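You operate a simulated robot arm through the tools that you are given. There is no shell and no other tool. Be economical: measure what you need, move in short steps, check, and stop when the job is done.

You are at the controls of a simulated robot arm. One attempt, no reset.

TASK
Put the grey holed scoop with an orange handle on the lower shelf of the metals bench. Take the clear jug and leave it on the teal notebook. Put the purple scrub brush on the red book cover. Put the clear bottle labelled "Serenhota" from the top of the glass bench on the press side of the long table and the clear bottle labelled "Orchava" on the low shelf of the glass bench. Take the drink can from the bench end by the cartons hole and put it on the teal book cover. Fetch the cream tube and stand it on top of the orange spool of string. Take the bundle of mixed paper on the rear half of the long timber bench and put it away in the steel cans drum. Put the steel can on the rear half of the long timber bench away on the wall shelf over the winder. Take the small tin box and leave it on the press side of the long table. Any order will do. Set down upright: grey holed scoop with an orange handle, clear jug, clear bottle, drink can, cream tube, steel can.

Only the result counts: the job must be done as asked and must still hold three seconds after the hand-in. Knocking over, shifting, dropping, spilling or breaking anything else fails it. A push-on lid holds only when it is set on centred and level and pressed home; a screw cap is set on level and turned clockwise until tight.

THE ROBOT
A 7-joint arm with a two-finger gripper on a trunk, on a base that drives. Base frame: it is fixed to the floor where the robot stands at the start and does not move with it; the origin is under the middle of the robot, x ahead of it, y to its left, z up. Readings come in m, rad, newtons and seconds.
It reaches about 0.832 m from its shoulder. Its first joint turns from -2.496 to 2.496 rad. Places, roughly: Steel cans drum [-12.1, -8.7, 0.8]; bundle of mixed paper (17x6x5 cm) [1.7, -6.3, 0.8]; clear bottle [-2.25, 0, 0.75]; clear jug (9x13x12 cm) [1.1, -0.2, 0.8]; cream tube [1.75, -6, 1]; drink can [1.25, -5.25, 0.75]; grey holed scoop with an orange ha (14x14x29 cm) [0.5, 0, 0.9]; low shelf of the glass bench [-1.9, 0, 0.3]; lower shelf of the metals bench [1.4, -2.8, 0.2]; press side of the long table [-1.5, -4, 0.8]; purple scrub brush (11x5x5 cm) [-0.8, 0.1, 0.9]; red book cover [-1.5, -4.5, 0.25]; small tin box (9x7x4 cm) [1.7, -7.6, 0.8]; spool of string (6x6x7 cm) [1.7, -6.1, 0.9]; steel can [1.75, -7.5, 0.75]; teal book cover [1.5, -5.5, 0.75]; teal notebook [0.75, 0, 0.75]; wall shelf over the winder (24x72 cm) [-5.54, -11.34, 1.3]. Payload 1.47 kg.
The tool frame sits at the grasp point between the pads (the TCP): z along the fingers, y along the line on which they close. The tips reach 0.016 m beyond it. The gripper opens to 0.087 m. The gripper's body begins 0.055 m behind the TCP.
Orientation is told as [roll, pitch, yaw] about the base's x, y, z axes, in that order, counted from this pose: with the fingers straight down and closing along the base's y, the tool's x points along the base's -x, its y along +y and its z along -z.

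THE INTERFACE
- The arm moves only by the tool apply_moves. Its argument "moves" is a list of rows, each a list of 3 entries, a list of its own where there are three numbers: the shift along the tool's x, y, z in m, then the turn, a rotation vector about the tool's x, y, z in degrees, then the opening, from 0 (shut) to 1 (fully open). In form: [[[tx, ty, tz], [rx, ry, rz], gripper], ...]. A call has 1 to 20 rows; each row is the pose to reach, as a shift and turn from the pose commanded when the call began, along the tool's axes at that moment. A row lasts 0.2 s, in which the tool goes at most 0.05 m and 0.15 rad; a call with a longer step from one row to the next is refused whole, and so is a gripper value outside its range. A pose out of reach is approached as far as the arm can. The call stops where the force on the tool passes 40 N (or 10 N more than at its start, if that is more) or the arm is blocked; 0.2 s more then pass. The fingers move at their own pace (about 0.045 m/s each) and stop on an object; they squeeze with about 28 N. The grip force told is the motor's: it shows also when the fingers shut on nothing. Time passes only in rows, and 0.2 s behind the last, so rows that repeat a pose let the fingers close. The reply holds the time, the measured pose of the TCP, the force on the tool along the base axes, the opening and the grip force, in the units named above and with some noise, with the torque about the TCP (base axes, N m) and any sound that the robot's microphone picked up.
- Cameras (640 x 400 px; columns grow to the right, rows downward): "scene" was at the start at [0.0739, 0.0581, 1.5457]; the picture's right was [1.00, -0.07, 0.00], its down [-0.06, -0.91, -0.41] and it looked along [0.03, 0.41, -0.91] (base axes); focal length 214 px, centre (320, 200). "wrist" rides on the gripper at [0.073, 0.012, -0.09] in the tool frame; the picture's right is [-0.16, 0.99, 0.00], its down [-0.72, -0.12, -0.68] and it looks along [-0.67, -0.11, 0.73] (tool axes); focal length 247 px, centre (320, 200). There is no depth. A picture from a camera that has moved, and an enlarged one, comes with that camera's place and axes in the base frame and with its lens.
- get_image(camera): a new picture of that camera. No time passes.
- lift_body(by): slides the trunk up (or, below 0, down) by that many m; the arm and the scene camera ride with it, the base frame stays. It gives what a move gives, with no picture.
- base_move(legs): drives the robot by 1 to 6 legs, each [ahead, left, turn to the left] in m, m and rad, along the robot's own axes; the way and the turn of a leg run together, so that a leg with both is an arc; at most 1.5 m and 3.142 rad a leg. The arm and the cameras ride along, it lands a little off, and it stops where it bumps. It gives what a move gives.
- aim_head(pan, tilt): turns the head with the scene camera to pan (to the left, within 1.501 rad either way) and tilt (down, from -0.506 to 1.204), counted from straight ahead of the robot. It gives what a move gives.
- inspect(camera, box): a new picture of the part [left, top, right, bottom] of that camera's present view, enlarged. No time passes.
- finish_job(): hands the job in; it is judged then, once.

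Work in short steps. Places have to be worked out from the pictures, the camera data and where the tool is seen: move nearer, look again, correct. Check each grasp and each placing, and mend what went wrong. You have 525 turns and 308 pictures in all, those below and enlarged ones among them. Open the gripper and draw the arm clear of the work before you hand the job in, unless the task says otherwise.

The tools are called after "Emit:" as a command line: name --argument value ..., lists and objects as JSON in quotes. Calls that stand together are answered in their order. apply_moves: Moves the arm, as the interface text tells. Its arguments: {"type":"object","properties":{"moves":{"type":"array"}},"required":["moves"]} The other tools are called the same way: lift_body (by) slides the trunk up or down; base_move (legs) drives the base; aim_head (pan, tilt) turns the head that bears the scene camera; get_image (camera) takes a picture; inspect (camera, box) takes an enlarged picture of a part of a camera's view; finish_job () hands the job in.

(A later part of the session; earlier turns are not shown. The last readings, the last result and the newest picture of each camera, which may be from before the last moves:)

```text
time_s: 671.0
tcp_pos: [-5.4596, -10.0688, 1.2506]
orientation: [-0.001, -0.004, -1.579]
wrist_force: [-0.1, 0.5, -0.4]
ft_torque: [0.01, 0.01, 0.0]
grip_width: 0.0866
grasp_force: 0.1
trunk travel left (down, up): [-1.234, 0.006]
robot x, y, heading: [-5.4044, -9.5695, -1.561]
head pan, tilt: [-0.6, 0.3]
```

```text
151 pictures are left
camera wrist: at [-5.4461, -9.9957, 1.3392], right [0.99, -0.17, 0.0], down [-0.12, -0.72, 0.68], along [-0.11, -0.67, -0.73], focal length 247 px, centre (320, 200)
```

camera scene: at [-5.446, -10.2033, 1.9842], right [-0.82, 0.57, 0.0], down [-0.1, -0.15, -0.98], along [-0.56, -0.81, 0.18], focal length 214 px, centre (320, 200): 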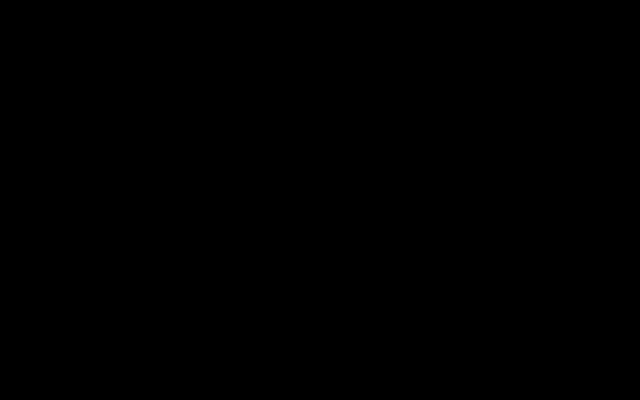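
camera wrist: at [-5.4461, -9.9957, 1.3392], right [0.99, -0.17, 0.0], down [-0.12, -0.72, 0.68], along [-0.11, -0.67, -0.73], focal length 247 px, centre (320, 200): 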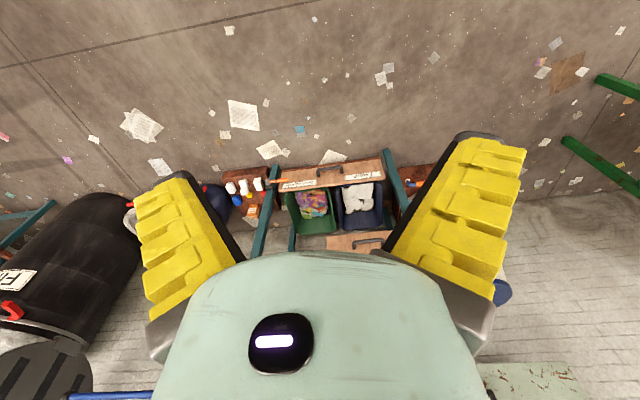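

Default yaw reached. I drive over the table to view the can: ahead 0.7, right 0.13.

Emit:
base_move --legs '[[0.7, -0.13, 0]]'

Emit:
get_image --camera "wrist"

```text
time_s: 674.9
tcp_pos: [-5.5867, -10.7668, 1.2498]
orientation: [-0.004, -0.003, -1.579]
wrist_force: [0.9, 0.3, 0.4]
ft_torque: [0.0, -0.02, 0.03]
grip_width: 0.087
grasp_force: 0.0
trunk travel left (down, up): [-1.234, 0.006]
robot x, y, heading: [-5.5269, -10.2683, -1.568]
head pan, tilt: [-0.6, 0.3]
```

```text
150 pictures are left
camera wrist: at [-5.5739, -10.6949, 1.3393], right [0.99, -0.17, 0.0], down [-0.12, -0.72, 0.68], along [-0.12, -0.67, -0.73], focal length 247 px, centre (320, 200)
```

wrist: 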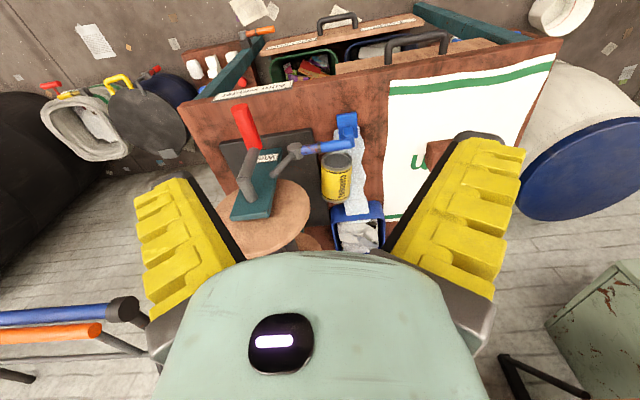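

Triangulation gives the can centre at ≈(-5.60,-11.14,0.76). I move over it and lower to look closer at the clearance to the winder base.

Emit:
base_move --legs '[[0.3, -0.01, 0]]'

Emit:
lift_body --by -0.2

Emit:
get_image --camera "wrist"

```text
time_s: 677.0
tcp_pos: [-5.5955, -11.0696, 1.2505]
orientation: [-0.003, -0.003, -1.579]
wrist_force: [0.8, 0.1, 0.7]
ft_torque: [0.05, 0.0, 0.0]
grip_width: 0.0872
grasp_force: 0.1
trunk travel left (down, up): [-1.234, 0.006]
robot x, y, heading: [-5.5346, -10.5691, -1.563]
head pan, tilt: [-0.6, 0.3]
```

```text
time_s: 679.1
tcp_pos: [-5.5967, -11.0701, 1.0507]
orientation: [-0.005, -0.004, -1.581]
wrist_force: [0.1, 0.1, 0.2]
ft_torque: [0.02, -0.01, 0.0]
grip_width: 0.087
grasp_force: 0.1
trunk travel left (down, up): [-1.034, 0.206]
robot x, y, heading: [-5.5362, -10.5677, -1.57]
head pan, tilt: [-0.6, 0.3]
```

```text
149 pictures are left
camera wrist: at [-5.5836, -10.9963, 1.1393], right [0.99, -0.17, 0.0], down [-0.12, -0.72, 0.68], along [-0.12, -0.67, -0.73], focal length 247 px, centre (320, 200)
```

wrist: 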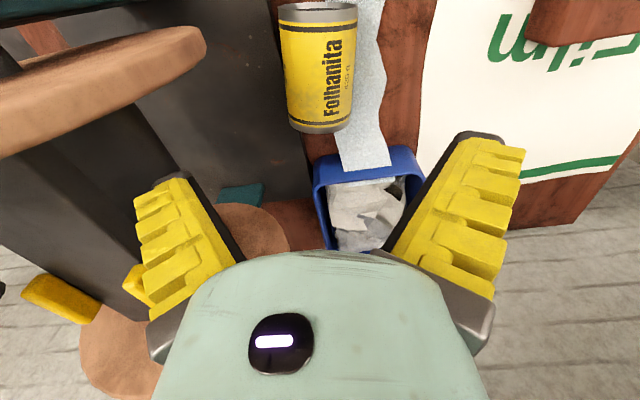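

The can is centred right below: centre ≈(-5.59,-11.066,0.885). I narrow slightly, lower 0.145 by trunk and check.

Emit:
lift_body --by -0.13

Emit:
get_image --camera "wrist"

```text
time_s: 680.7
tcp_pos: [-5.5958, -11.0701, 0.9213]
orientation: [-0.004, -0.004, -1.578]
wrist_force: [-0.2, 0.1, 0.1]
ft_torque: [0.0, 0.03, 0.01]
grip_width: 0.0869
grasp_force: 0.0
trunk travel left (down, up): [-0.904, 0.336]
robot x, y, heading: [-5.5339, -10.5668, -1.569]
head pan, tilt: [-0.6, 0.3]
```

```text
148 pictures are left
camera wrist: at [-5.5836, -10.9964, 1.0094], right [0.99, -0.17, 0.0], down [-0.12, -0.72, 0.68], along [-0.12, -0.67, -0.73], focal length 247 px, centre (320, 200)
```

wrist: 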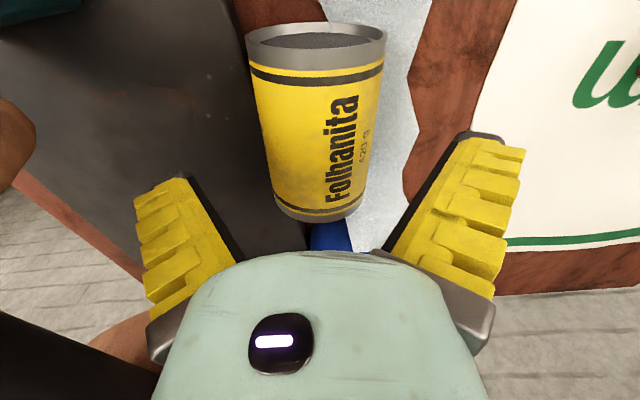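

The can lies between the fingers. I lower 4.5 cm more, watching force.

Emit:
lift_body --by -0.035

Emit:
lift_body --by -0.015

Emit:
get_image --camera "wrist"

```text
time_s: 681.5
tcp_pos: [-5.5957, -11.0688, 0.8858]
orientation: [-0.003, -0.005, -1.58]
wrist_force: [0.7, -0.5, 0.8]
ft_torque: [0.03, 0.01, 0.02]
grip_width: 0.0871
grasp_force: 0.1
trunk travel left (down, up): [-0.869, 0.371]
robot x, y, heading: [-5.5383, -10.5652, -1.564]
head pan, tilt: [-0.6, 0.3]
```

```text
time_s: 682.1
tcp_pos: [-5.5961, -11.0692, 0.8703]
orientation: [-0.004, -0.003, -1.58]
wrist_force: [0.1, 0.0, 0.1]
ft_torque: [-0.01, 0.03, 0.01]
grip_width: 0.087
grasp_force: 0.0
trunk travel left (down, up): [-0.854, 0.386]
robot x, y, heading: [-5.5357, -10.5686, -1.567]
head pan, tilt: [-0.6, 0.3]
```

```text
147 pictures are left
camera wrist: at [-5.5836, -10.9964, 0.9593], right [0.99, -0.17, 0.0], down [-0.12, -0.72, 0.68], along [-0.12, -0.67, -0.73], focal length 247 px, centre (320, 200)
```

wrist: 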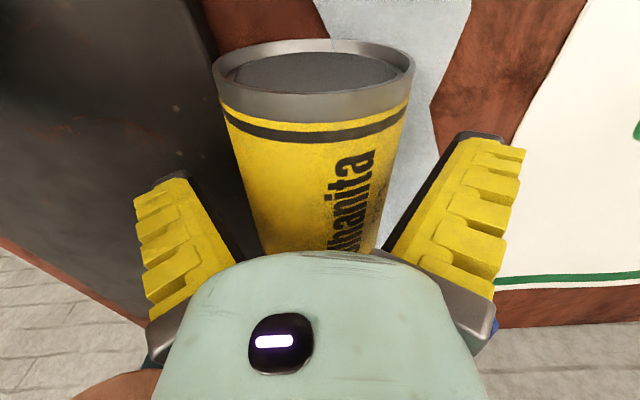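

At axis height. Close on the can.

Emit:
apply_moves --moves '[[[0, 0, 0], [0, 0, 0], 0.85], [[0, 0, 0], [0, 0, 0], 0.6], [[0, 0, 0], [0, 0, 0], 0], [[0, 0, 0], [0, 0, 0], 0], [[0, 0, 0], [0, 0, 0], 0]]'

Emit:
lift_body --by 0.05

Emit:
get_image --camera "wrist"

```text
time_s: 683.3
tcp_pos: [-5.595, -11.0699, 0.8706]
orientation: [-0.001, -0.006, -1.582]
wrist_force: [2.0, 2.3, 7.1]
ft_torque: [0.11, -0.04, -0.1]
grip_width: 0.0632
grasp_force: 28.0
trunk travel left (down, up): [-0.854, 0.386]
robot x, y, heading: [-5.5346, -10.5696, -1.568]
head pan, tilt: [-0.6, 0.3]
```

```text
time_s: 684.3
tcp_pos: [-5.5964, -11.0683, 0.9208]
orientation: [-0.002, -0.004, -1.58]
wrist_force: [-0.1, 1.0, 0.7]
ft_torque: [-0.02, 0.0, -0.02]
grip_width: 0.0001
grasp_force: 28.5
trunk travel left (down, up): [-0.904, 0.336]
robot x, y, heading: [-5.5358, -10.5683, -1.575]
head pan, tilt: [-0.6, 0.3]
```

```text
146 pictures are left
camera wrist: at [-5.5836, -10.996, 1.0091], right [0.99, -0.17, 0.0], down [-0.12, -0.72, 0.68], along [-0.12, -0.67, -0.73], focal length 247 px, centre (320, 200)
```

wrist: 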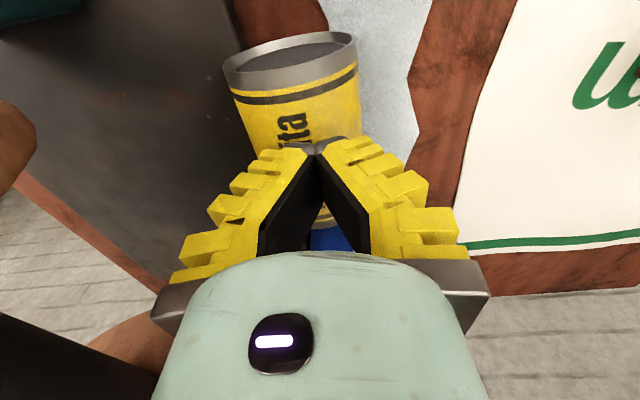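

The grip was ~15 mm above the axis and slipped off. I reopen, go lower to z≈0.853 and regrip.

Emit:
apply_moves --moves '[[[0, 0, 0], [0, 0, 0], 0.5], [[0, 0, 0], [0, 0, 0], 1], [[0, 0, 0], [0, 0, 0], 1], [[0, 0, 0], [0, 0, 0], 1], [[0, 0, 0], [0, 0, 0], 1]]'

Emit:
get_image --camera "wrist"

```text
time_s: 685.5
tcp_pos: [-5.5975, -11.0682, 0.9207]
orientation: [-0.002, -0.005, -1.58]
wrist_force: [0.4, 0.0, 0.9]
ft_torque: [-0.02, 0.05, -0.01]
grip_width: 0.0867
grasp_force: 0.0
trunk travel left (down, up): [-0.904, 0.336]
robot x, y, heading: [-5.54, -10.5688, -1.572]
head pan, tilt: [-0.6, 0.3]
```

```text
145 pictures are left
camera wrist: at [-5.5836, -10.9962, 1.0093], right [0.99, -0.17, 0.0], down [-0.12, -0.72, 0.68], along [-0.12, -0.67, -0.73], focal length 247 px, centre (320, 200)
```

wrist: 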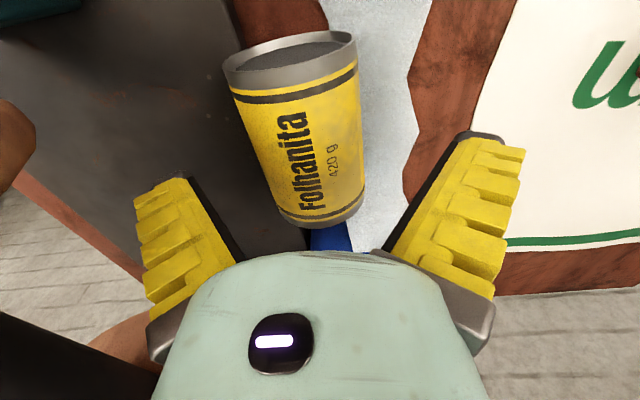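

The can turned ~10° and moved ~9 mm toward -x. I rotate the tool -10°, shift, then lower 0.067 and close.

Emit:
apply_moves --moves '[[[0, -0.005, 0], [0, 0, -5], 1], [[0, -0.009, 0], [0, 0, -10], 1], [[0, -0.009, 0], [0, 0, -10], 1]]'

Emit:
lift_body --by -0.05

Emit:
lift_body --by -0.017

Emit:
get_image --camera "wrist"

```text
time_s: 686.3
tcp_pos: [-5.6053, -11.0689, 0.921]
orientation: [-0.004, -0.004, -1.405]
wrist_force: [-0.5, -0.2, 0.4]
ft_torque: [0.02, 0.02, 0.03]
grip_width: 0.0871
grasp_force: 0.0
trunk travel left (down, up): [-0.904, 0.336]
robot x, y, heading: [-5.5374, -10.5672, -1.568]
head pan, tilt: [-0.6, 0.3]
```

```text
time_s: 687.2
tcp_pos: [-5.6047, -11.0694, 0.8701]
orientation: [-0.003, -0.004, -1.406]
wrist_force: [0.5, 0.2, -0.3]
ft_torque: [0.02, 0.01, -0.03]
grip_width: 0.0871
grasp_force: 0.1
trunk travel left (down, up): [-0.854, 0.386]
robot x, y, heading: [-5.5343, -10.5708, -1.573]
head pan, tilt: [-0.6, 0.3]
```

```text
time_s: 687.8
tcp_pos: [-5.6064, -11.0694, 0.8545]
orientation: [-0.003, -0.004, -1.406]
wrist_force: [0.1, 0.9, 0.5]
ft_torque: [0.03, -0.01, 0.01]
grip_width: 0.0872
grasp_force: 0.0
trunk travel left (down, up): [-0.837, 0.403]
robot x, y, heading: [-5.5373, -10.5684, -1.571]
head pan, tilt: [-0.6, 0.3]
```

```text
144 pictures are left
camera wrist: at [-5.6056, -10.9955, 0.9423], right [1.0, 0.01, 0.0], down [0.01, -0.73, 0.68], along [0.0, -0.68, -0.73], focal length 247 px, centre (320, 200)
```

wrist: 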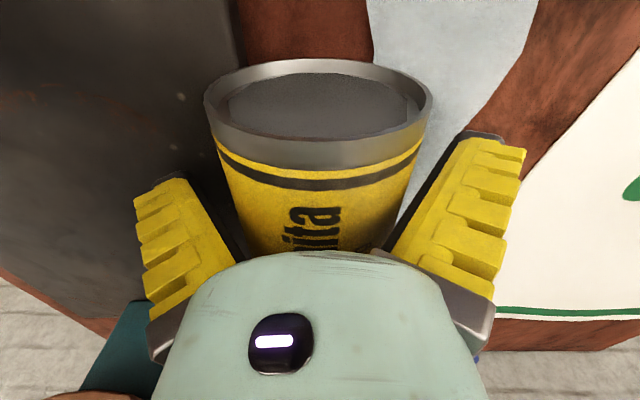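

Well aligned. Lower 6 mm more and close, then lift slightly.

Emit:
lift_body --by -0.008

Emit:
apply_moves --moves '[[[0, 0, 0], [0, 0, 0], 0.85], [[0, 0, 0], [0, 0, 0], 0.6], [[0, 0, 0], [0, 0, 0], 0], [[0, 0, 0], [0, 0, 0], 0], [[0, 0, 0], [0, 0, 0], 0]]'

Emit:
lift_body --by 0.03

```text
time_s: 688.4
tcp_pos: [-5.6056, -11.0697, 0.8456]
orientation: [-0.001, -0.003, -1.405]
wrist_force: [0.7, -0.3, -0.5]
ft_torque: [0.04, 0.01, 0.0]
grip_width: 0.087
grasp_force: 0.0
trunk travel left (down, up): [-0.829, 0.411]
robot x, y, heading: [-5.536, -10.5663, -1.567]
head pan, tilt: [-0.6, 0.3]
```

```text
time_s: 689.6
tcp_pos: [-5.6078, -11.0714, 0.8478]
orientation: [-0.008, -0.005, -1.406]
wrist_force: [-1.0, 12.1, 38.5]
ft_torque: [-0.19, 1.54, -0.82]
grip_width: 0.0789
grasp_force: 28.0
trunk travel left (down, up): [-0.829, 0.411]
robot x, y, heading: [-5.5388, -10.5649, -1.571]
head pan, tilt: [-0.6, 0.3]
```

```text
time_s: 690.3
tcp_pos: [-5.6047, -11.0689, 0.8754]
orientation: [-0.001, -0.004, -1.405]
wrist_force: [-0.5, 0.2, -1.1]
ft_torque: [0.02, 0.0, 0.01]
grip_width: 0.0735
grasp_force: 27.9
trunk travel left (down, up): [-0.859, 0.381]
robot x, y, heading: [-5.5373, -10.572, -1.566]
head pan, tilt: [-0.6, 0.3]
```

Held at full diameter (73.5 mm). I raise, back off 0.5 m and check the hold.

Emit:
lift_body --by 0.1

Emit:
base_move --legs '[[-0.5, 0, 0]]'

Emit:
lift_body --by 0.27

Emit:
get_image --camera "wrist"

```text
time_s: 691.7
tcp_pos: [-5.6058, -11.0685, 0.9766]
orientation: [-0.003, -0.005, -1.404]
wrist_force: [0.4, 0.4, 0.3]
ft_torque: [0.0, -0.01, 0.0]
grip_width: 0.0733
grasp_force: 27.9
trunk travel left (down, up): [-0.959, 0.281]
robot x, y, heading: [-5.5365, -10.5655, -1.573]
head pan, tilt: [-0.6, 0.3]
```

```text
time_s: 692.9
tcp_pos: [-5.6016, -11.0281, 0.9826]
orientation: [-0.009, -0.058, -1.383]
wrist_force: [0.2, -6.8, 0.5]
ft_torque: [0.26, 0.05, 0.34]
grip_width: 0.0731
grasp_force: 28.0
trunk travel left (down, up): [-0.959, 0.281]
robot x, y, heading: [-5.5414, -10.5115, -1.572]
head pan, tilt: [-0.6, 0.3]
stopped in leg 1: the force on the tool passed its limit at 102 N (the readings are from after the stop); the commanded pose is now the measured one
```

```text
time_s: 695.6
tcp_pos: [-5.6024, -11.0249, 1.2519]
orientation: [-0.009, -0.055, -1.386]
wrist_force: [-0.3, -0.1, -0.6]
ft_torque: [-0.04, 0.0, 0.01]
grip_width: 0.0725
grasp_force: 27.8
trunk travel left (down, up): [-1.229, 0.011]
robot x, y, heading: [-5.5351, -10.508, -1.572]
head pan, tilt: [-0.6, 0.3]
```

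```text
143 pictures are left
camera wrist: at [-5.6037, -10.947, 1.3363], right [1.0, 0.03, 0.0], down [0.02, -0.7, 0.72], along [0.02, -0.72, -0.7], focal length 247 px, centre (320, 200)
```

wrist: 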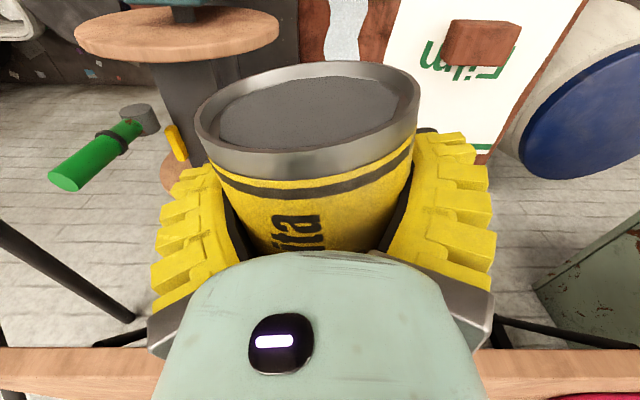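

A jolt: something on the winder (its crank) was touched while backing out low. The can is still held; now high, I back off and then inspect the winder.

Emit:
base_move --legs '[[-0.5, 0, 0]]'

Emit:
get_image --camera "wrist"

```text
time_s: 698.5
tcp_pos: [-5.6024, -10.5278, 1.2516]
orientation: [-0.007, -0.055, -1.387]
wrist_force: [0.3, 0.4, -0.6]
ft_torque: [0.01, -0.02, 0.0]
grip_width: 0.0724
grasp_force: 28.1
trunk travel left (down, up): [-1.229, 0.011]
robot x, y, heading: [-5.5388, -10.0126, -1.567]
head pan, tilt: [-0.6, 0.3]
```

```text
142 pictures are left
camera wrist: at [-5.605, -10.4503, 1.3363], right [1.0, 0.03, 0.0], down [0.02, -0.69, 0.72], along [0.02, -0.72, -0.7], focal length 247 px, centre (320, 200)
```

wrist: 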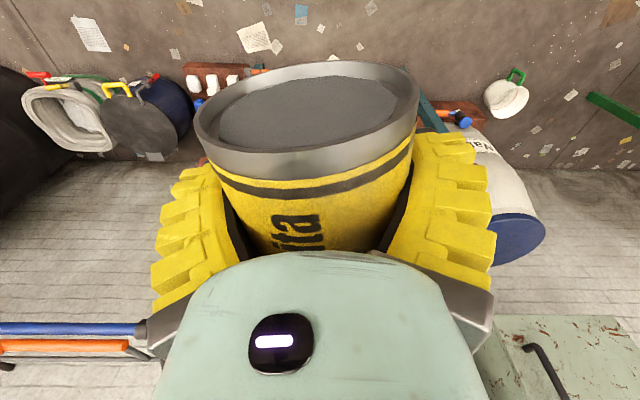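

I swing the wrist back 169° (two calls) to bring x_t forward.

Emit:
apply_moves --moves '[[[0, 0, 0], [0, 0, -8], 0], [[0, 0, 0], [0, 0, -16], 0], [[0, 0, 0], [0, 0, -24], 0], [[0, 0, 0], [0, 0, -32], 0], [[0, 0, 0], [0, 0, -40], 0], [[0, 0, 0], [0, 0, -48], 0], [[0, 0, 0], [0, 0, -56], 0], [[0, 0, 0], [0, 0, -64], 0], [[0, 0, 0], [0, 0, -72], 0], [[0, 0, 0], [0, 0, -80], 0], [[0, 0, 0], [0, 0, -88], 0], [[0, 0, 0], [0, 0, -90], 0]]'

Emit:
apply_moves --moves '[[[0, 0, 0], [0, 0, -8], 0], [[0, 0, 0], [0, 0, -16], 0], [[0, 0, 0], [0, 0, -24], 0], [[0, 0, 0], [0, 0, -32], 0], [[0, 0, 0], [0, 0, -40], 0], [[0, 0, 0], [0, 0, -48], 0], [[0, 0, 0], [0, 0, -56], 0], [[0, 0, 0], [0, 0, -64], 0], [[0, 0, 0], [0, 0, -72], 0], [[0, 0, 0], [0, 0, -79], 0], [[0, 0, 0], [0, 0, -79], 0]]'

Emit:
get_image --camera "wrist"

```text
time_s: 701.1
tcp_pos: [-5.6028, -10.5283, 1.2512]
orientation: [-0.055, 0.008, 0.184]
wrist_force: [-1.2, -0.1, -0.5]
ft_torque: [-0.03, 0.0, 0.0]
grip_width: 0.0723
grasp_force: 27.8
trunk travel left (down, up): [-1.229, 0.011]
robot x, y, heading: [-5.5378, -10.0133, -1.573]
head pan, tilt: [-0.6, 0.3]
```

```text
time_s: 703.5
tcp_pos: [-5.6025, -10.5287, 1.2511]
orientation: [-0.004, 0.053, 1.564]
wrist_force: [-1.0, 0.6, -0.7]
ft_torque: [0.0, 0.04, -0.03]
grip_width: 0.072
grasp_force: 27.7
trunk travel left (down, up): [-1.229, 0.011]
robot x, y, heading: [-5.5376, -10.0098, -1.569]
head pan, tilt: [-0.6, 0.3]
```

```text
141 pictures are left
camera wrist: at [-5.615, -10.5967, 1.3445], right [-0.99, 0.16, -0.01], down [0.12, 0.76, 0.64], along [0.11, 0.63, -0.77], focal length 247 px, centre (320, 200)
```

wrist: 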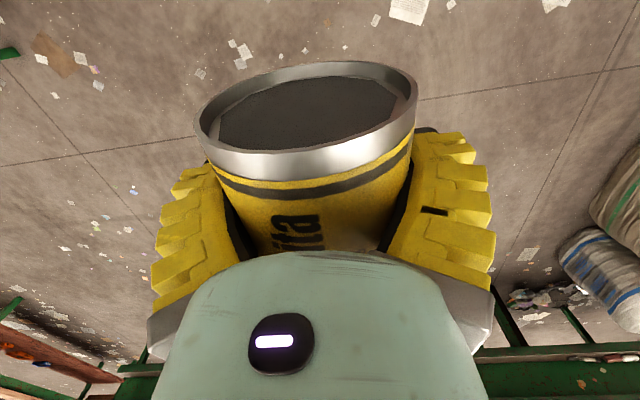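

Now pitch up ~87° while raising 0.2 and extending 0.1.

Emit:
apply_moves --moves '[[[0.01, 0, -0.02], [0, 8, 0], 0], [[0.02, 0, -0.04], [0, 16, 0], 0], [[0.03, 0, -0.06], [0, 24, 0], 0], [[0.04, 0, -0.08], [0, 32, 0], 0], [[0.05, 0, -0.1], [0, 40, 0], 0], [[0.06, 0, -0.12], [0, 48, 0], 0], [[0.07, 0, -0.14], [0, 56, 0], 0], [[0.08, 0, -0.16], [0, 64, 0], 0], [[0.09, 0, -0.18], [0, 72, 0], 0], [[0.1, 0, -0.2], [0, 80, 0], 0], [[0.1, 0, -0.2], [0, 87, 0], 0], [[0.1, 0, -0.2], [0, 87, 0], 0]]'

Emit:
get_image --camera "wrist"

```text
time_s: 706.1
tcp_pos: [-5.6032, -10.6174, 1.4578]
orientation: [-2.495, 1.569, -0.931]
wrist_force: [0.1, -0.4, 0.0]
ft_torque: [-0.03, 0.02, -0.03]
grip_width: 0.0721
grasp_force: 27.7
trunk travel left (down, up): [-1.229, 0.011]
robot x, y, heading: [-5.5378, -10.0114, -1.573]
head pan, tilt: [-0.6, 0.3]
```

```text
140 pictures are left
camera wrist: at [-5.6152, -10.5277, 1.5295], right [-0.99, 0.01, -0.16], down [0.12, 0.68, -0.73], along [0.1, -0.74, -0.67], focal length 247 px, centre (320, 200)
```

wrist: 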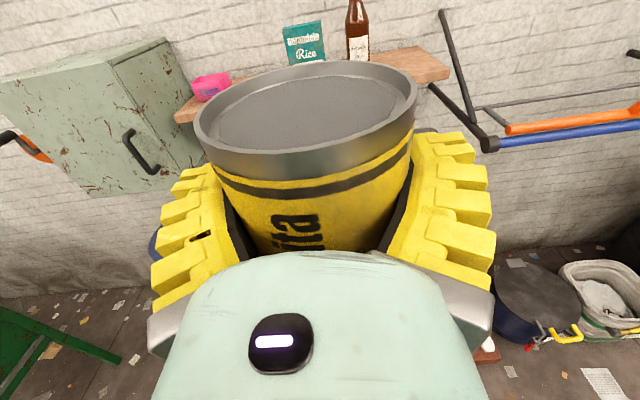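

The can is upright in a level gripper and the shelf is ahead: free gap between pink item and green box centred x≈-5.38. I move left 0.223 then ahead 0.5.

Emit:
base_move --legs '[[0, 0.223, 0], [0.5, 0, 0]]'

Emit:
get_image --camera "wrist"

```text
time_s: 710.4
tcp_pos: [-5.3774, -11.1159, 1.4571]
orientation: [-1.962, 1.567, -0.397]
wrist_force: [-0.3, -0.1, 0.3]
ft_torque: [-0.01, 0.0, 0.01]
grip_width: 0.072
grasp_force: 28.4
trunk travel left (down, up): [-1.229, 0.011]
robot x, y, heading: [-5.3111, -10.5103, -1.567]
head pan, tilt: [-0.6, 0.3]
```

```text
139 pictures are left
camera wrist: at [-5.3885, -11.0259, 1.5293], right [-0.99, 0.0, -0.16], down [0.12, 0.68, -0.72], along [0.11, -0.73, -0.67], focal length 247 px, centre (320, 200)
```

wrist: 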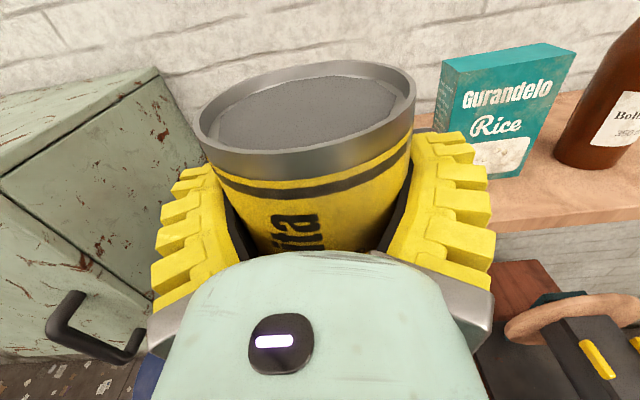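

Gap centre ≈x -5.42. I shift 4 cm right and go ahead 0.19 over the shelf.

Emit:
base_move --legs '[[0, -0.04, 0], [0.19, 0, 0]]'

Emit:
get_image --camera "wrist"

```text
time_s: 712.4
tcp_pos: [-5.4156, -11.3062, 1.4576]
orientation: [-1.932, 1.566, -0.364]
wrist_force: [0.0, 0.3, 0.2]
ft_torque: [0.02, -0.01, 0.01]
grip_width: 0.0721
grasp_force: 28.2
trunk travel left (down, up): [-1.229, 0.011]
robot x, y, heading: [-5.3531, -10.6987, -1.565]
head pan, tilt: [-0.6, 0.3]
```

```text
138 pictures are left
camera wrist: at [-5.4275, -11.2171, 1.5293], right [-0.99, 0.0, -0.16], down [0.12, 0.68, -0.72], along [0.11, -0.73, -0.67], focal length 247 px, centre (320, 200)
```

wrist: 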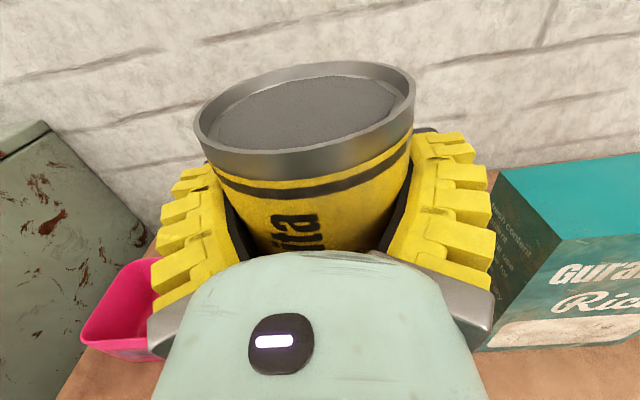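

Centred between the neighbours. I lower until contact.

Emit:
lift_body --by -0.05

Emit:
lift_body --by -0.015

Emit:
lift_body --by -0.01

```text
time_s: 713.3
tcp_pos: [-5.4159, -11.3061, 1.4069]
orientation: [-1.999, 1.566, -0.434]
wrist_force: [-0.8, 1.7, 0.1]
ft_torque: [0.04, 0.0, 0.01]
grip_width: 0.0717
grasp_force: 28.2
trunk travel left (down, up): [-1.179, 0.061]
robot x, y, heading: [-5.3474, -10.7016, -1.568]
head pan, tilt: [-0.6, 0.3]
```

```text
time_s: 714.0
tcp_pos: [-5.4158, -11.3064, 1.3911]
orientation: [-1.98, 1.568, -0.414]
wrist_force: [0.5, 0.7, -0.3]
ft_torque: [0.04, -0.02, -0.04]
grip_width: 0.0722
grasp_force: 28.2
trunk travel left (down, up): [-1.164, 0.076]
robot x, y, heading: [-5.3505, -10.6998, -1.565]
head pan, tilt: [-0.6, 0.3]
```

```text
time_s: 714.5
tcp_pos: [-5.4167, -11.3072, 1.3824]
orientation: [-1.971, 1.566, -0.406]
wrist_force: [-0.2, -0.2, -0.4]
ft_torque: [0.01, 0.02, 0.02]
grip_width: 0.0721
grasp_force: 28.3
trunk travel left (down, up): [-1.154, 0.086]
robot x, y, heading: [-5.3522, -10.6985, -1.571]
head pan, tilt: [-0.6, 0.3]
```

Emit:
lift_body --by -0.01

Emit:
lift_body --by -0.008

Emit:
lift_body --by -0.008

```text
time_s: 715.1
tcp_pos: [-5.4158, -11.3067, 1.3719]
orientation: [-1.974, 1.567, -0.409]
wrist_force: [-0.1, -0.5, -1.0]
ft_torque: [0.03, 0.01, 0.02]
grip_width: 0.0719
grasp_force: 27.4
trunk travel left (down, up): [-1.144, 0.096]
robot x, y, heading: [-5.3527, -10.702, -1.563]
head pan, tilt: [-0.6, 0.3]
```

```text
time_s: 715.7
tcp_pos: [-5.4161, -11.3073, 1.3647]
orientation: [-2.347, 1.565, -0.78]
wrist_force: [0.5, -1.4, 2.6]
ft_torque: [-0.01, 0.09, 0.05]
grip_width: 0.0716
grasp_force: 27.8
trunk travel left (down, up): [-1.136, 0.104]
robot x, y, heading: [-5.3529, -10.6992, -1.564]
head pan, tilt: [-0.6, 0.3]
```

```text
time_s: 716.2
tcp_pos: [-5.4159, -11.3088, 1.3593]
orientation: [-2.678, 1.56, -1.11]
wrist_force: [3.2, -0.1, 17.7]
ft_torque: [0.07, -0.02, -0.02]
grip_width: 0.0727
grasp_force: 27.6
trunk travel left (down, up): [-1.128, 0.112]
robot x, y, heading: [-5.3535, -10.7018, -1.56]
head pan, tilt: [-0.6, 0.3]
```

Contact. I relax 5 mm, open, and retreat straight back.

Emit:
lift_body --by 0.005

Emit:
apply_moves --moves '[[[0, 0, 0], [0, 0, 0], 0.9], [[0, 0, 0], [0, 0, 0], 1], [[0, 0, 0], [0, 0, 0], 1], [[0, 0, 0], [0, 0, 0], 1]]'

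Emit:
get_image --camera "wrist"

```text
time_s: 716.8
tcp_pos: [-5.4161, -11.3062, 1.3596]
orientation: [-0.689, 1.565, 0.876]
wrist_force: [-0.1, -0.7, -0.3]
ft_torque: [-0.08, 0.05, -0.01]
grip_width: 0.0721
grasp_force: 27.8
trunk travel left (down, up): [-1.133, 0.107]
robot x, y, heading: [-5.3517, -10.7009, -1.564]
head pan, tilt: [-0.6, 0.3]
```

```text
time_s: 717.8
tcp_pos: [-5.4169, -11.3067, 1.3602]
orientation: [-1.91, 1.566, -0.344]
wrist_force: [-0.3, -0.6, -0.1]
ft_torque: [-0.03, -0.01, -0.01]
grip_width: 0.0871
grasp_force: 0.0
trunk travel left (down, up): [-1.133, 0.107]
robot x, y, heading: [-5.3538, -10.7002, -1.565]
head pan, tilt: [-0.6, 0.3]
```

```text
137 pictures are left
camera wrist: at [-5.4275, -11.2172, 1.4333], right [-0.99, 0.0, -0.16], down [0.12, 0.68, -0.72], along [0.11, -0.73, -0.67], focal length 247 px, centre (320, 200)
```

wrist: 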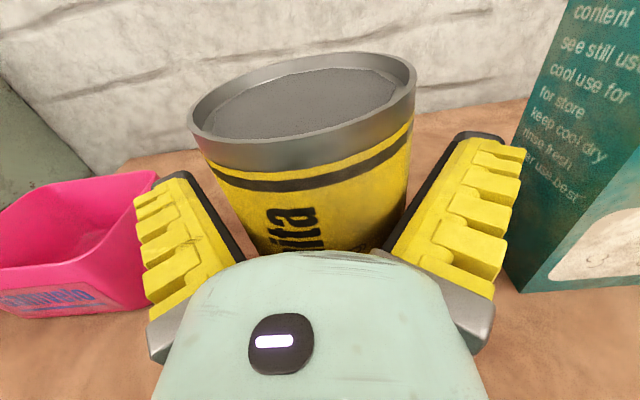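

Standing. Back off 0.25 and look.

Emit:
base_move --legs '[[-0.25, 0, 0]]'

Emit:
get_image --camera "wrist"

```text
time_s: 719.6
tcp_pos: [-5.4183, -11.0545, 1.3602]
orientation: [-1.987, 1.567, -0.421]
wrist_force: [0.3, 0.8, 0.7]
ft_torque: [0.02, 0.02, -0.01]
grip_width: 0.087
grasp_force: 0.0
trunk travel left (down, up): [-1.133, 0.107]
robot x, y, heading: [-5.355, -10.4467, -1.566]
head pan, tilt: [-0.6, 0.3]
```

```text
136 pictures are left
camera wrist: at [-5.43, -10.9653, 1.4334], right [-0.99, 0.01, -0.16], down [0.12, 0.68, -0.72], along [0.1, -0.73, -0.67], focal length 247 px, centre (320, 200)
```

wrist: 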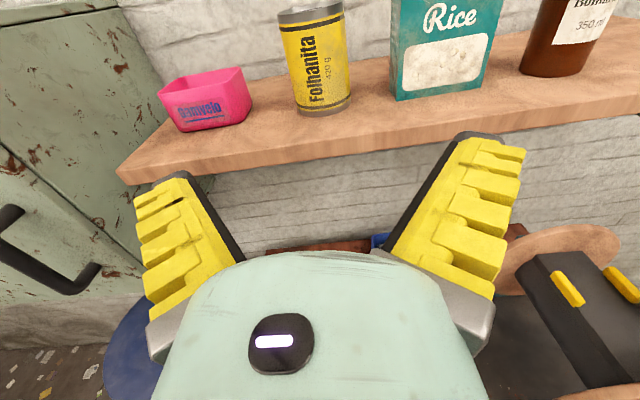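

The can stands upright on the shelf. Now I check the winder from the earlier viewpoint: back off, raise, tilt down 45°.

Emit:
base_move --legs '[[-0.33, -0.04, 0]]'

Emit:
lift_body --by 0.085

Emit:
apply_moves --moves '[[[0, 0, 0], [0, -8, 0], 1], [[0, 0, 0], [0, -16, 0], 1], [[0, 0, 0], [0, -24, 0], 1], [[0, 0, 0], [0, -32, 0], 1], [[0, 0, 0], [0, -40, 0], 1], [[0, 0, 0], [0, -43, 0], 1], [[0, 0, 0], [0, -43, 0], 1]]'

Emit:
get_image --camera "wrist"

```text
time_s: 721.8
tcp_pos: [-5.4604, -10.7235, 1.3611]
orientation: [-2.015, 1.568, -0.455]
wrist_force: [-0.1, 0.2, 0.0]
ft_torque: [-0.02, -0.03, -0.04]
grip_width: 0.0869
grasp_force: 0.1
trunk travel left (down, up): [-1.133, 0.107]
robot x, y, heading: [-5.3927, -10.1208, -1.568]
head pan, tilt: [-0.6, 0.3]
```

```text
time_s: 723.0
tcp_pos: [-5.4597, -10.723, 1.446]
orientation: [-1.987, 1.568, -0.425]
wrist_force: [-0.4, 0.2, 0.7]
ft_torque: [-0.03, -0.02, -0.03]
grip_width: 0.087
grasp_force: 0.0
trunk travel left (down, up): [-1.218, 0.022]
robot x, y, heading: [-5.3965, -10.1155, -1.571]
head pan, tilt: [-0.6, 0.3]
```

```text
time_s: 724.6
tcp_pos: [-5.4615, -10.7232, 1.4464]
orientation: [-0.004, 0.818, 1.556]
wrist_force: [-0.2, 0.4, 0.6]
ft_torque: [0.0, -0.01, -0.02]
grip_width: 0.087
grasp_force: 0.0
trunk travel left (down, up): [-1.218, 0.022]
robot x, y, heading: [-5.3942, -10.1217, -1.573]
head pan, tilt: [-0.6, 0.3]
```

```text
135 pictures are left
camera wrist: at [-5.4729, -10.7081, 1.5598], right [-0.99, 0.12, -0.12], down [0.13, 0.99, -0.06], along [0.11, -0.08, -0.99], focal length 247 px, centre (320, 200)
```

wrist: 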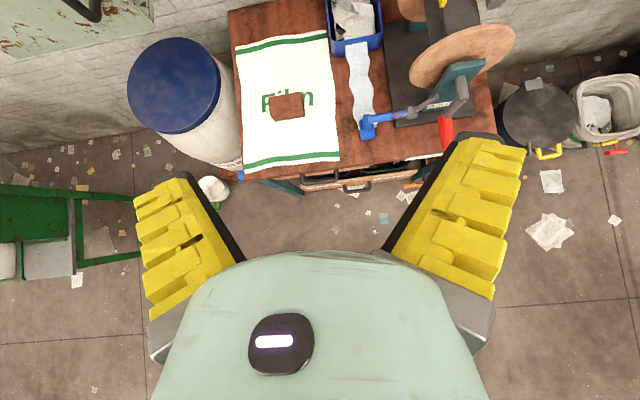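

Nothing on that table has moved. Next: the tin box. I set the vertical posture with x_t bearing ≈-138° here (open space).

Emit:
base_move --legs '[[-0.3, 0, 0]]'

Emit:
apply_moves --moves '[[[-0.02, 0, -0.02], [0, -8, 0], 1], [[-0.04, 0, -0.04], [0, -16, 0], 1], [[-0.06, 0, -0.06], [0, -24, 0], 1], [[-0.08, 0, -0.07], [0, -32, 0], 1], [[-0.1, 0, -0.08], [0, -40, 0], 1], [[-0.12, 0, -0.08], [0, -47, 0], 1], [[-0.14, 0, -0.08], [0, -47, 0], 1]]'

Emit:
apply_moves --moves '[[[0, 0, 0.02], [0, 0, 8], 1], [[0, 0, 0.04], [0, 0, 16], 1], [[0, 0, 0.06], [0, 0, 24], 1], [[0, 0, 0.08], [0, 0, 32], 1], [[0, 0, 0.1], [0, 0, 40], 1], [[0, 0, 0.1], [0, 0, 48], 1], [[0, 0, 0.1], [0, 0, 56], 1], [[0, 0, 0.1], [0, 0, 64], 1], [[0, 0, 0.1], [0, 0, 72], 1], [[0, 0, 0.1], [0, 0, 80], 1], [[0, 0, 0.1], [0, 0, 88], 1], [[0, 0, 0.1], [0, 0, 96], 1], [[0, 0, 0.1], [0, 0, 104], 1], [[0, 0, 0.1], [0, 0, 112], 1], [[0, 0, 0.1], [0, 0, 120], 1], [[0, 0, 0.1], [0, 0, 128], 1], [[0, 0, 0.1], [0, 0, 136], 1]]'

```text
time_s: 726.7
tcp_pos: [-5.4627, -10.4252, 1.4459]
orientation: [-0.004, 0.821, 1.554]
wrist_force: [-0.6, -0.2, 0.0]
ft_torque: [-0.01, -0.02, 0.01]
grip_width: 0.0869
grasp_force: 0.1
trunk travel left (down, up): [-1.218, 0.022]
robot x, y, heading: [-5.3935, -9.8225, -1.569]
head pan, tilt: [-0.6, 0.3]
```

```text
time_s: 728.3
tcp_pos: [-5.4589, -10.272, 1.3976]
orientation: [-0.003, 0.001, 1.559]
wrist_force: [-0.5, 0.2, -0.3]
ft_torque: [0.04, 0.0, 0.02]
grip_width: 0.0869
grasp_force: 0.1
trunk travel left (down, up): [-1.218, 0.022]
robot x, y, heading: [-5.393, -9.8213, -1.576]
head pan, tilt: [-0.6, 0.3]
```

```text
time_s: 731.9
tcp_pos: [-5.461, -10.271, 1.2982]
orientation: [0.002, -0.004, -0.818]
wrist_force: [-0.3, 0.0, -0.3]
ft_torque: [-0.03, 0.02, -0.02]
grip_width: 0.0871
grasp_force: 0.1
trunk travel left (down, up): [-1.218, 0.022]
robot x, y, heading: [-5.3928, -9.8185, -1.568]
head pan, tilt: [-0.6, 0.3]
```

Now drive east along y≈-9.5, then turn toward the bench end.

Emit:
base_move --legs '[[-0.2, 1.4, 0], [-0.2, 1.4, 0], [-0.2, 1.4, 0], [-0.1, 1.4, 0], [0, 0, 1.23], [0, 0, 1.23]]'

Emit:
get_image --camera "wrist"

```text
time_s: 765.0
tcp_pos: [0.5825, -8.9728, 1.298]
orientation: [0.002, -0.002, 1.603]
wrist_force: [0.8, -0.5, 0.6]
ft_torque: [0.0, -0.02, 0.02]
grip_width: 0.0871
grasp_force: 0.1
trunk travel left (down, up): [-1.218, 0.022]
robot x, y, heading: [0.2354, -9.2707, 0.848]
head pan, tilt: [-0.6, 0.3]
```

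```text
134 pictures are left
camera wrist: at [0.5729, -9.0468, 1.387], right [-0.99, 0.13, 0.0], down [0.09, 0.72, 0.68], along [0.09, 0.68, -0.73], focal length 247 px, centre (320, 200)
```

wrist: 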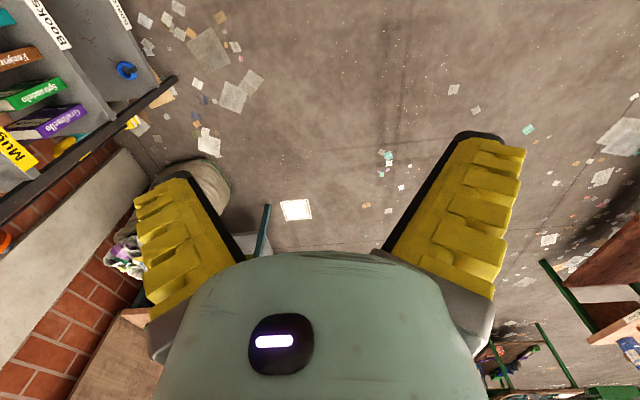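

A tall rack of books stands to the right. I look with the head to judge the space.

Emit:
aim_head --pan -0.9 --tilt -0.3

Emit:
aim_head --pan -0.9 --tilt 0.4

Emit:
get_image --camera "scene"

```text
time_s: 766.0
tcp_pos: [0.5823, -8.9732, 1.2986]
orientation: [0.003, -0.003, 1.602]
wrist_force: [0.6, 0.1, 0.2]
ft_torque: [0.01, -0.02, 0.03]
grip_width: 0.0869
grasp_force: 0.0
trunk travel left (down, up): [-1.218, 0.022]
robot x, y, heading: [0.233, -9.2668, 0.846]
head pan, tilt: [-0.901, -0.3]
```

```text
time_s: 767.0
tcp_pos: [0.583, -8.9731, 1.2976]
orientation: [0.002, -0.004, 1.601]
wrist_force: [0.7, 0.5, -0.4]
ft_torque: [-0.03, 0.01, 0.02]
grip_width: 0.087
grasp_force: 0.0
trunk travel left (down, up): [-1.218, 0.022]
robot x, y, heading: [0.2353, -9.2683, 0.843]
head pan, tilt: [-0.901, 0.4]
```

```text
133 pictures are left
camera scene: at [0.3723, -9.2284, 1.9201], right [-0.13, -0.99, 0.0], down [-0.34, 0.04, -0.94], along [0.93, -0.12, -0.34], focal length 214 px, centre (320, 200)
```

scene: 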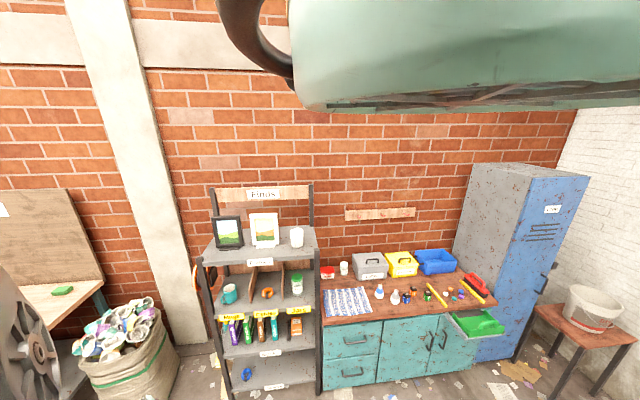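

Rack is at x≥1.4, y -8.7…-9.36, so the bench end is accessible. I drive to (0.4,-8.0).

Emit:
base_move --legs '[[1.06, 0.72, 0]]'

Emit:
base_move --legs '[[0.53, -0.6, 0]]'

Emit:
get_image --camera "wrist"

```text
time_s: 773.5
tcp_pos: [0.752, -7.701, 1.2986]
orientation: [0.002, -0.004, 1.606]
wrist_force: [0.4, 0.2, 0.3]
ft_torque: [-0.01, 0.02, 0.0]
grip_width: 0.0872
grasp_force: 0.1
trunk travel left (down, up): [-1.218, 0.022]
robot x, y, heading: [0.4078, -7.9972, 0.848]
head pan, tilt: [-0.901, 0.4]
```

```text
time_s: 777.8
tcp_pos: [1.5483, -7.7029, 1.2978]
orientation: [0.002, -0.003, 1.611]
wrist_force: [-0.5, -0.1, -0.7]
ft_torque: [-0.01, -0.02, -0.01]
grip_width: 0.087
grasp_force: 0.1
trunk travel left (down, up): [-1.218, 0.022]
robot x, y, heading: [1.2019, -8.0023, 0.85]
head pan, tilt: [-0.901, 0.4]
```

```text
132 pictures are left
camera wrist: at [1.5395, -7.7767, 1.387], right [-0.99, 0.12, 0.0], down [0.09, 0.73, 0.68], along [0.08, 0.68, -0.73], focal length 247 px, centre (320, 200)
```

wrist: 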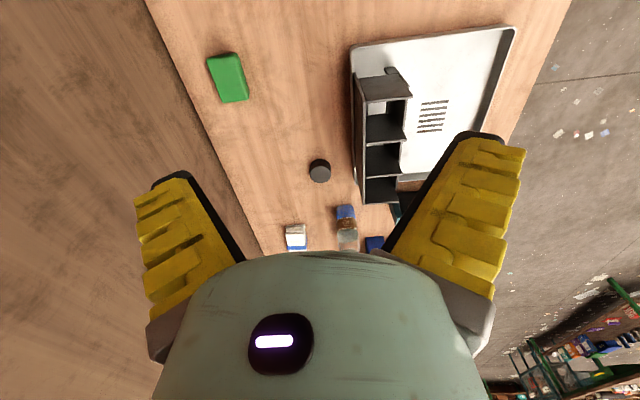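

Tin at (1.747,-7.635). I move over it, rotate 7°, and lower.

Emit:
base_move --legs '[[0.182, -0.104, 0]]'

Emit:
apply_moves --moves '[[[0, 0, 0.04], [0, 0, 4], 1], [[0, 0, 0.08], [0, 0, 7], 1], [[0, 0, 0.1], [0, 0, 7], 1]]'

Emit:
lift_body --by -0.2

Emit:
get_image --camera "wrist"

```text
time_s: 779.4
tcp_pos: [1.7462, -7.6341, 1.2978]
orientation: [0.003, -0.004, 1.611]
wrist_force: [-0.2, 0.6, -0.4]
ft_torque: [-0.03, -0.01, 0.02]
grip_width: 0.0869
grasp_force: 0.0
trunk travel left (down, up): [-1.218, 0.022]
robot x, y, heading: [1.401, -7.9295, 0.848]
head pan, tilt: [-0.901, 0.4]
```

```text
time_s: 780.2
tcp_pos: [1.7467, -7.6331, 1.1989]
orientation: [0.001, -0.004, 1.488]
wrist_force: [0.2, 0.0, -0.7]
ft_torque: [-0.02, 0.0, -0.02]
grip_width: 0.0872
grasp_force: 0.0
trunk travel left (down, up): [-1.218, 0.022]
robot x, y, heading: [1.4012, -7.9283, 0.852]
head pan, tilt: [-0.901, 0.4]
```

```text
time_s: 782.4
tcp_pos: [1.7465, -7.6328, 0.9985]
orientation: [0.001, -0.004, 1.489]
wrist_force: [-0.1, 1.1, -0.5]
ft_torque: [-0.02, 0.02, -0.01]
grip_width: 0.0868
grasp_force: 0.1
trunk travel left (down, up): [-1.018, 0.222]
robot x, y, heading: [1.4004, -7.9325, 0.852]
head pan, tilt: [-0.901, 0.4]
```

```text
131 pictures are left
camera wrist: at [1.7292, -7.705, 1.0875], right [-0.97, 0.24, 0.0], down [0.18, 0.71, 0.68], along [0.16, 0.66, -0.73], focal length 247 px, centre (320, 200)
```

wrist: 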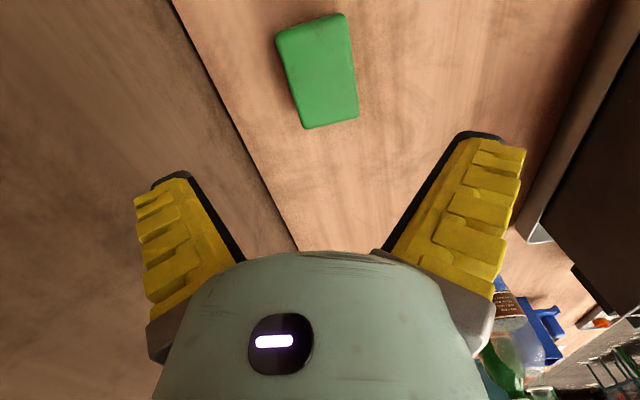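

Centred. Lower 0.13 with trunk, then the arm, and grip.

Emit:
lift_body --by -0.13

Emit:
apply_moves --moves '[[[0, 0, 0.02], [0, 0, -3.4], 1], [[0, 0, 0.04], [0, 0, -3.4], 1], [[0, 0, 0.046], [0, 0, -3.4], 1], [[0, 0, 0.046], [0, 0, -3.4], 1]]'

Emit:
get_image --camera "wrist"

```text
time_s: 784.0
tcp_pos: [1.7475, -7.6323, 0.8686]
orientation: [0.002, -0.003, 1.487]
wrist_force: [-0.3, 0.8, -0.4]
ft_torque: [0.01, 0.02, 0.02]
grip_width: 0.0869
grasp_force: 0.0
trunk travel left (down, up): [-0.888, 0.352]
robot x, y, heading: [1.4016, -7.9309, 0.854]
head pan, tilt: [-0.901, 0.4]
```

```text
time_s: 785.0
tcp_pos: [1.7462, -7.6324, 0.8232]
orientation: [-0.002, -0.004, 1.548]
wrist_force: [-9.6, -6.2, 30.3]
ft_torque: [-0.08, -1.63, -0.08]
grip_width: 0.088
grasp_force: 12.7
trunk travel left (down, up): [-0.888, 0.352]
robot x, y, heading: [1.4006, -7.9321, 0.853]
head pan, tilt: [-0.901, 0.4]
```

```text
130 pictures are left
camera wrist: at [1.7339, -7.7058, 0.9122], right [-0.98, 0.18, 0.0], down [0.13, 0.72, 0.68], along [0.12, 0.67, -0.73], focal length 247 px, centre (320, 200)
```

wrist: 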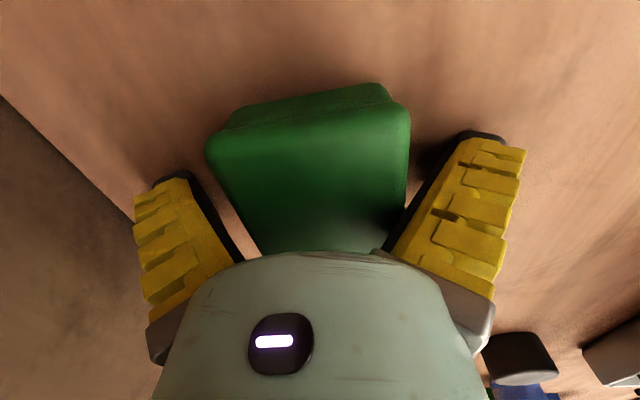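

Fingertip contact with the bench; I raise 6 mm and close.

Emit:
lift_body --by 0.006

Emit:
apply_moves --moves '[[[0, 0, 0], [0, 0, 0], 0.8], [[0, 0, 0], [0, 0, 0], 0.5], [[0, 0, 0], [0, 0, 0], 0], [[0, 0, 0], [0, 0, 0], 0], [[0, 0, 0], [0, 0, 0], 0]]'

Emit:
lift_body --by 0.1

Emit:
get_image --camera "wrist"

```text
time_s: 785.5
tcp_pos: [1.7464, -7.6332, 0.8288]
orientation: [0.002, -0.003, 1.547]
wrist_force: [-0.5, -0.3, -0.4]
ft_torque: [-0.05, -0.02, 0.04]
grip_width: 0.087
grasp_force: 0.1
trunk travel left (down, up): [-0.894, 0.346]
robot x, y, heading: [1.3986, -7.9312, 0.854]
head pan, tilt: [-0.901, 0.4]
```

```text
time_s: 786.9
tcp_pos: [1.7498, -7.6313, 0.831]
orientation: [-0.003, -0.005, 1.548]
wrist_force: [-5.6, -5.2, 37.6]
ft_torque: [-0.17, -0.06, -0.03]
grip_width: 0.0694
grasp_force: 28.0
trunk travel left (down, up): [-0.894, 0.346]
robot x, y, heading: [1.3973, -7.9315, 0.854]
head pan, tilt: [-0.901, 0.4]
stopped in row 5: the force on the tool passed its limit at 41 N (the readings are from after the stop); the commanded pose is now the measured one
```

```text
time_s: 788.2
tcp_pos: [1.7472, -7.6326, 0.9287]
orientation: [0.0, -0.001, 1.547]
wrist_force: [-0.1, 0.0, -0.6]
ft_torque: [0.02, 0.0, 0.01]
grip_width: 0.0663
grasp_force: 27.6
trunk travel left (down, up): [-0.994, 0.246]
robot x, y, heading: [1.3987, -7.9296, 0.85]
head pan, tilt: [-0.901, 0.4]
```

```text
129 pictures are left
camera wrist: at [1.7337, -7.7064, 1.0175], right [-0.98, 0.18, 0.0], down [0.13, 0.72, 0.68], along [0.12, 0.67, -0.73], focal length 247 px, centre (320, 200)
```

wrist: 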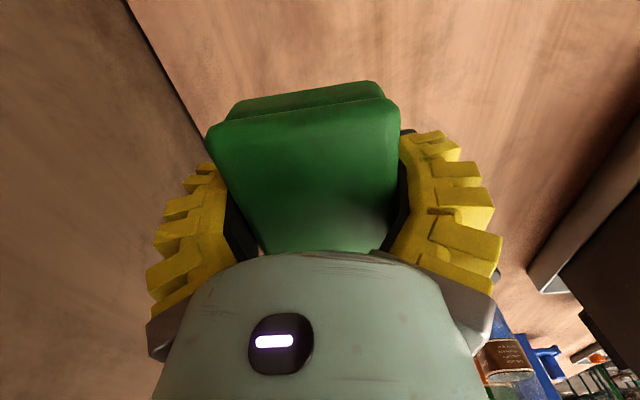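

Tin held. I raise to full height, leave the bench and drive to the long table's east side, then turn to face it.

Emit:
lift_body --by 0.24

Emit:
base_move --legs '[[-0.435, 0.949, 0], [1.08, 0.95, 0], [1.08, 0.95, 0], [0.1, 0.38, 0], [0, 0, 1.145], [0, 0, 1.145]]'

Emit:
get_image --camera "wrist"

```text
time_s: 790.7
tcp_pos: [1.7466, -7.6335, 1.1679]
orientation: [-0.002, -0.004, 1.547]
wrist_force: [0.0, -0.1, -1.1]
ft_torque: [-0.01, 0.02, 0.01]
grip_width: 0.0665
grasp_force: 27.9
trunk travel left (down, up): [-1.234, 0.006]
robot x, y, heading: [1.3981, -7.9303, 0.85]
head pan, tilt: [-0.901, 0.4]
```

```text
time_s: 817.4
tcp_pos: [-0.2606, -4.3686, 1.1694]
orientation: [-0.001, 0.0, -2.441]
wrist_force: [-0.5, 0.1, -0.8]
ft_torque: [0.01, 0.02, 0.0]
grip_width: 0.0656
grasp_force: 28.3
trunk travel left (down, up): [-1.234, 0.006]
robot x, y, heading: [0.1905, -4.4336, -3.135]
head pan, tilt: [-0.901, 0.4]
```

```text
128 pictures are left
camera wrist: at [-0.1984, -4.3315, 1.2576], right [0.51, -0.86, 0.0], down [-0.63, -0.38, 0.68], along [-0.58, -0.35, -0.73], focal length 247 px, centre (320, 200)
```

wrist: 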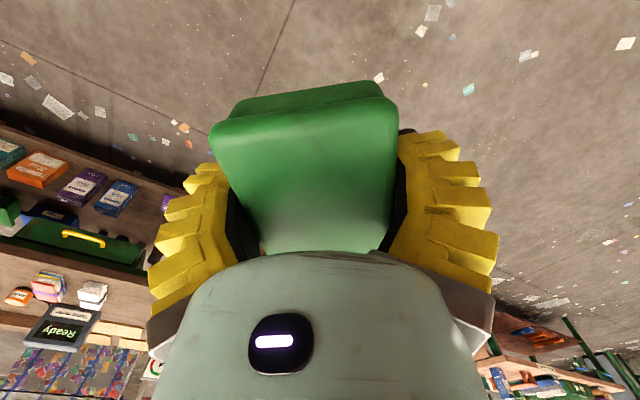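

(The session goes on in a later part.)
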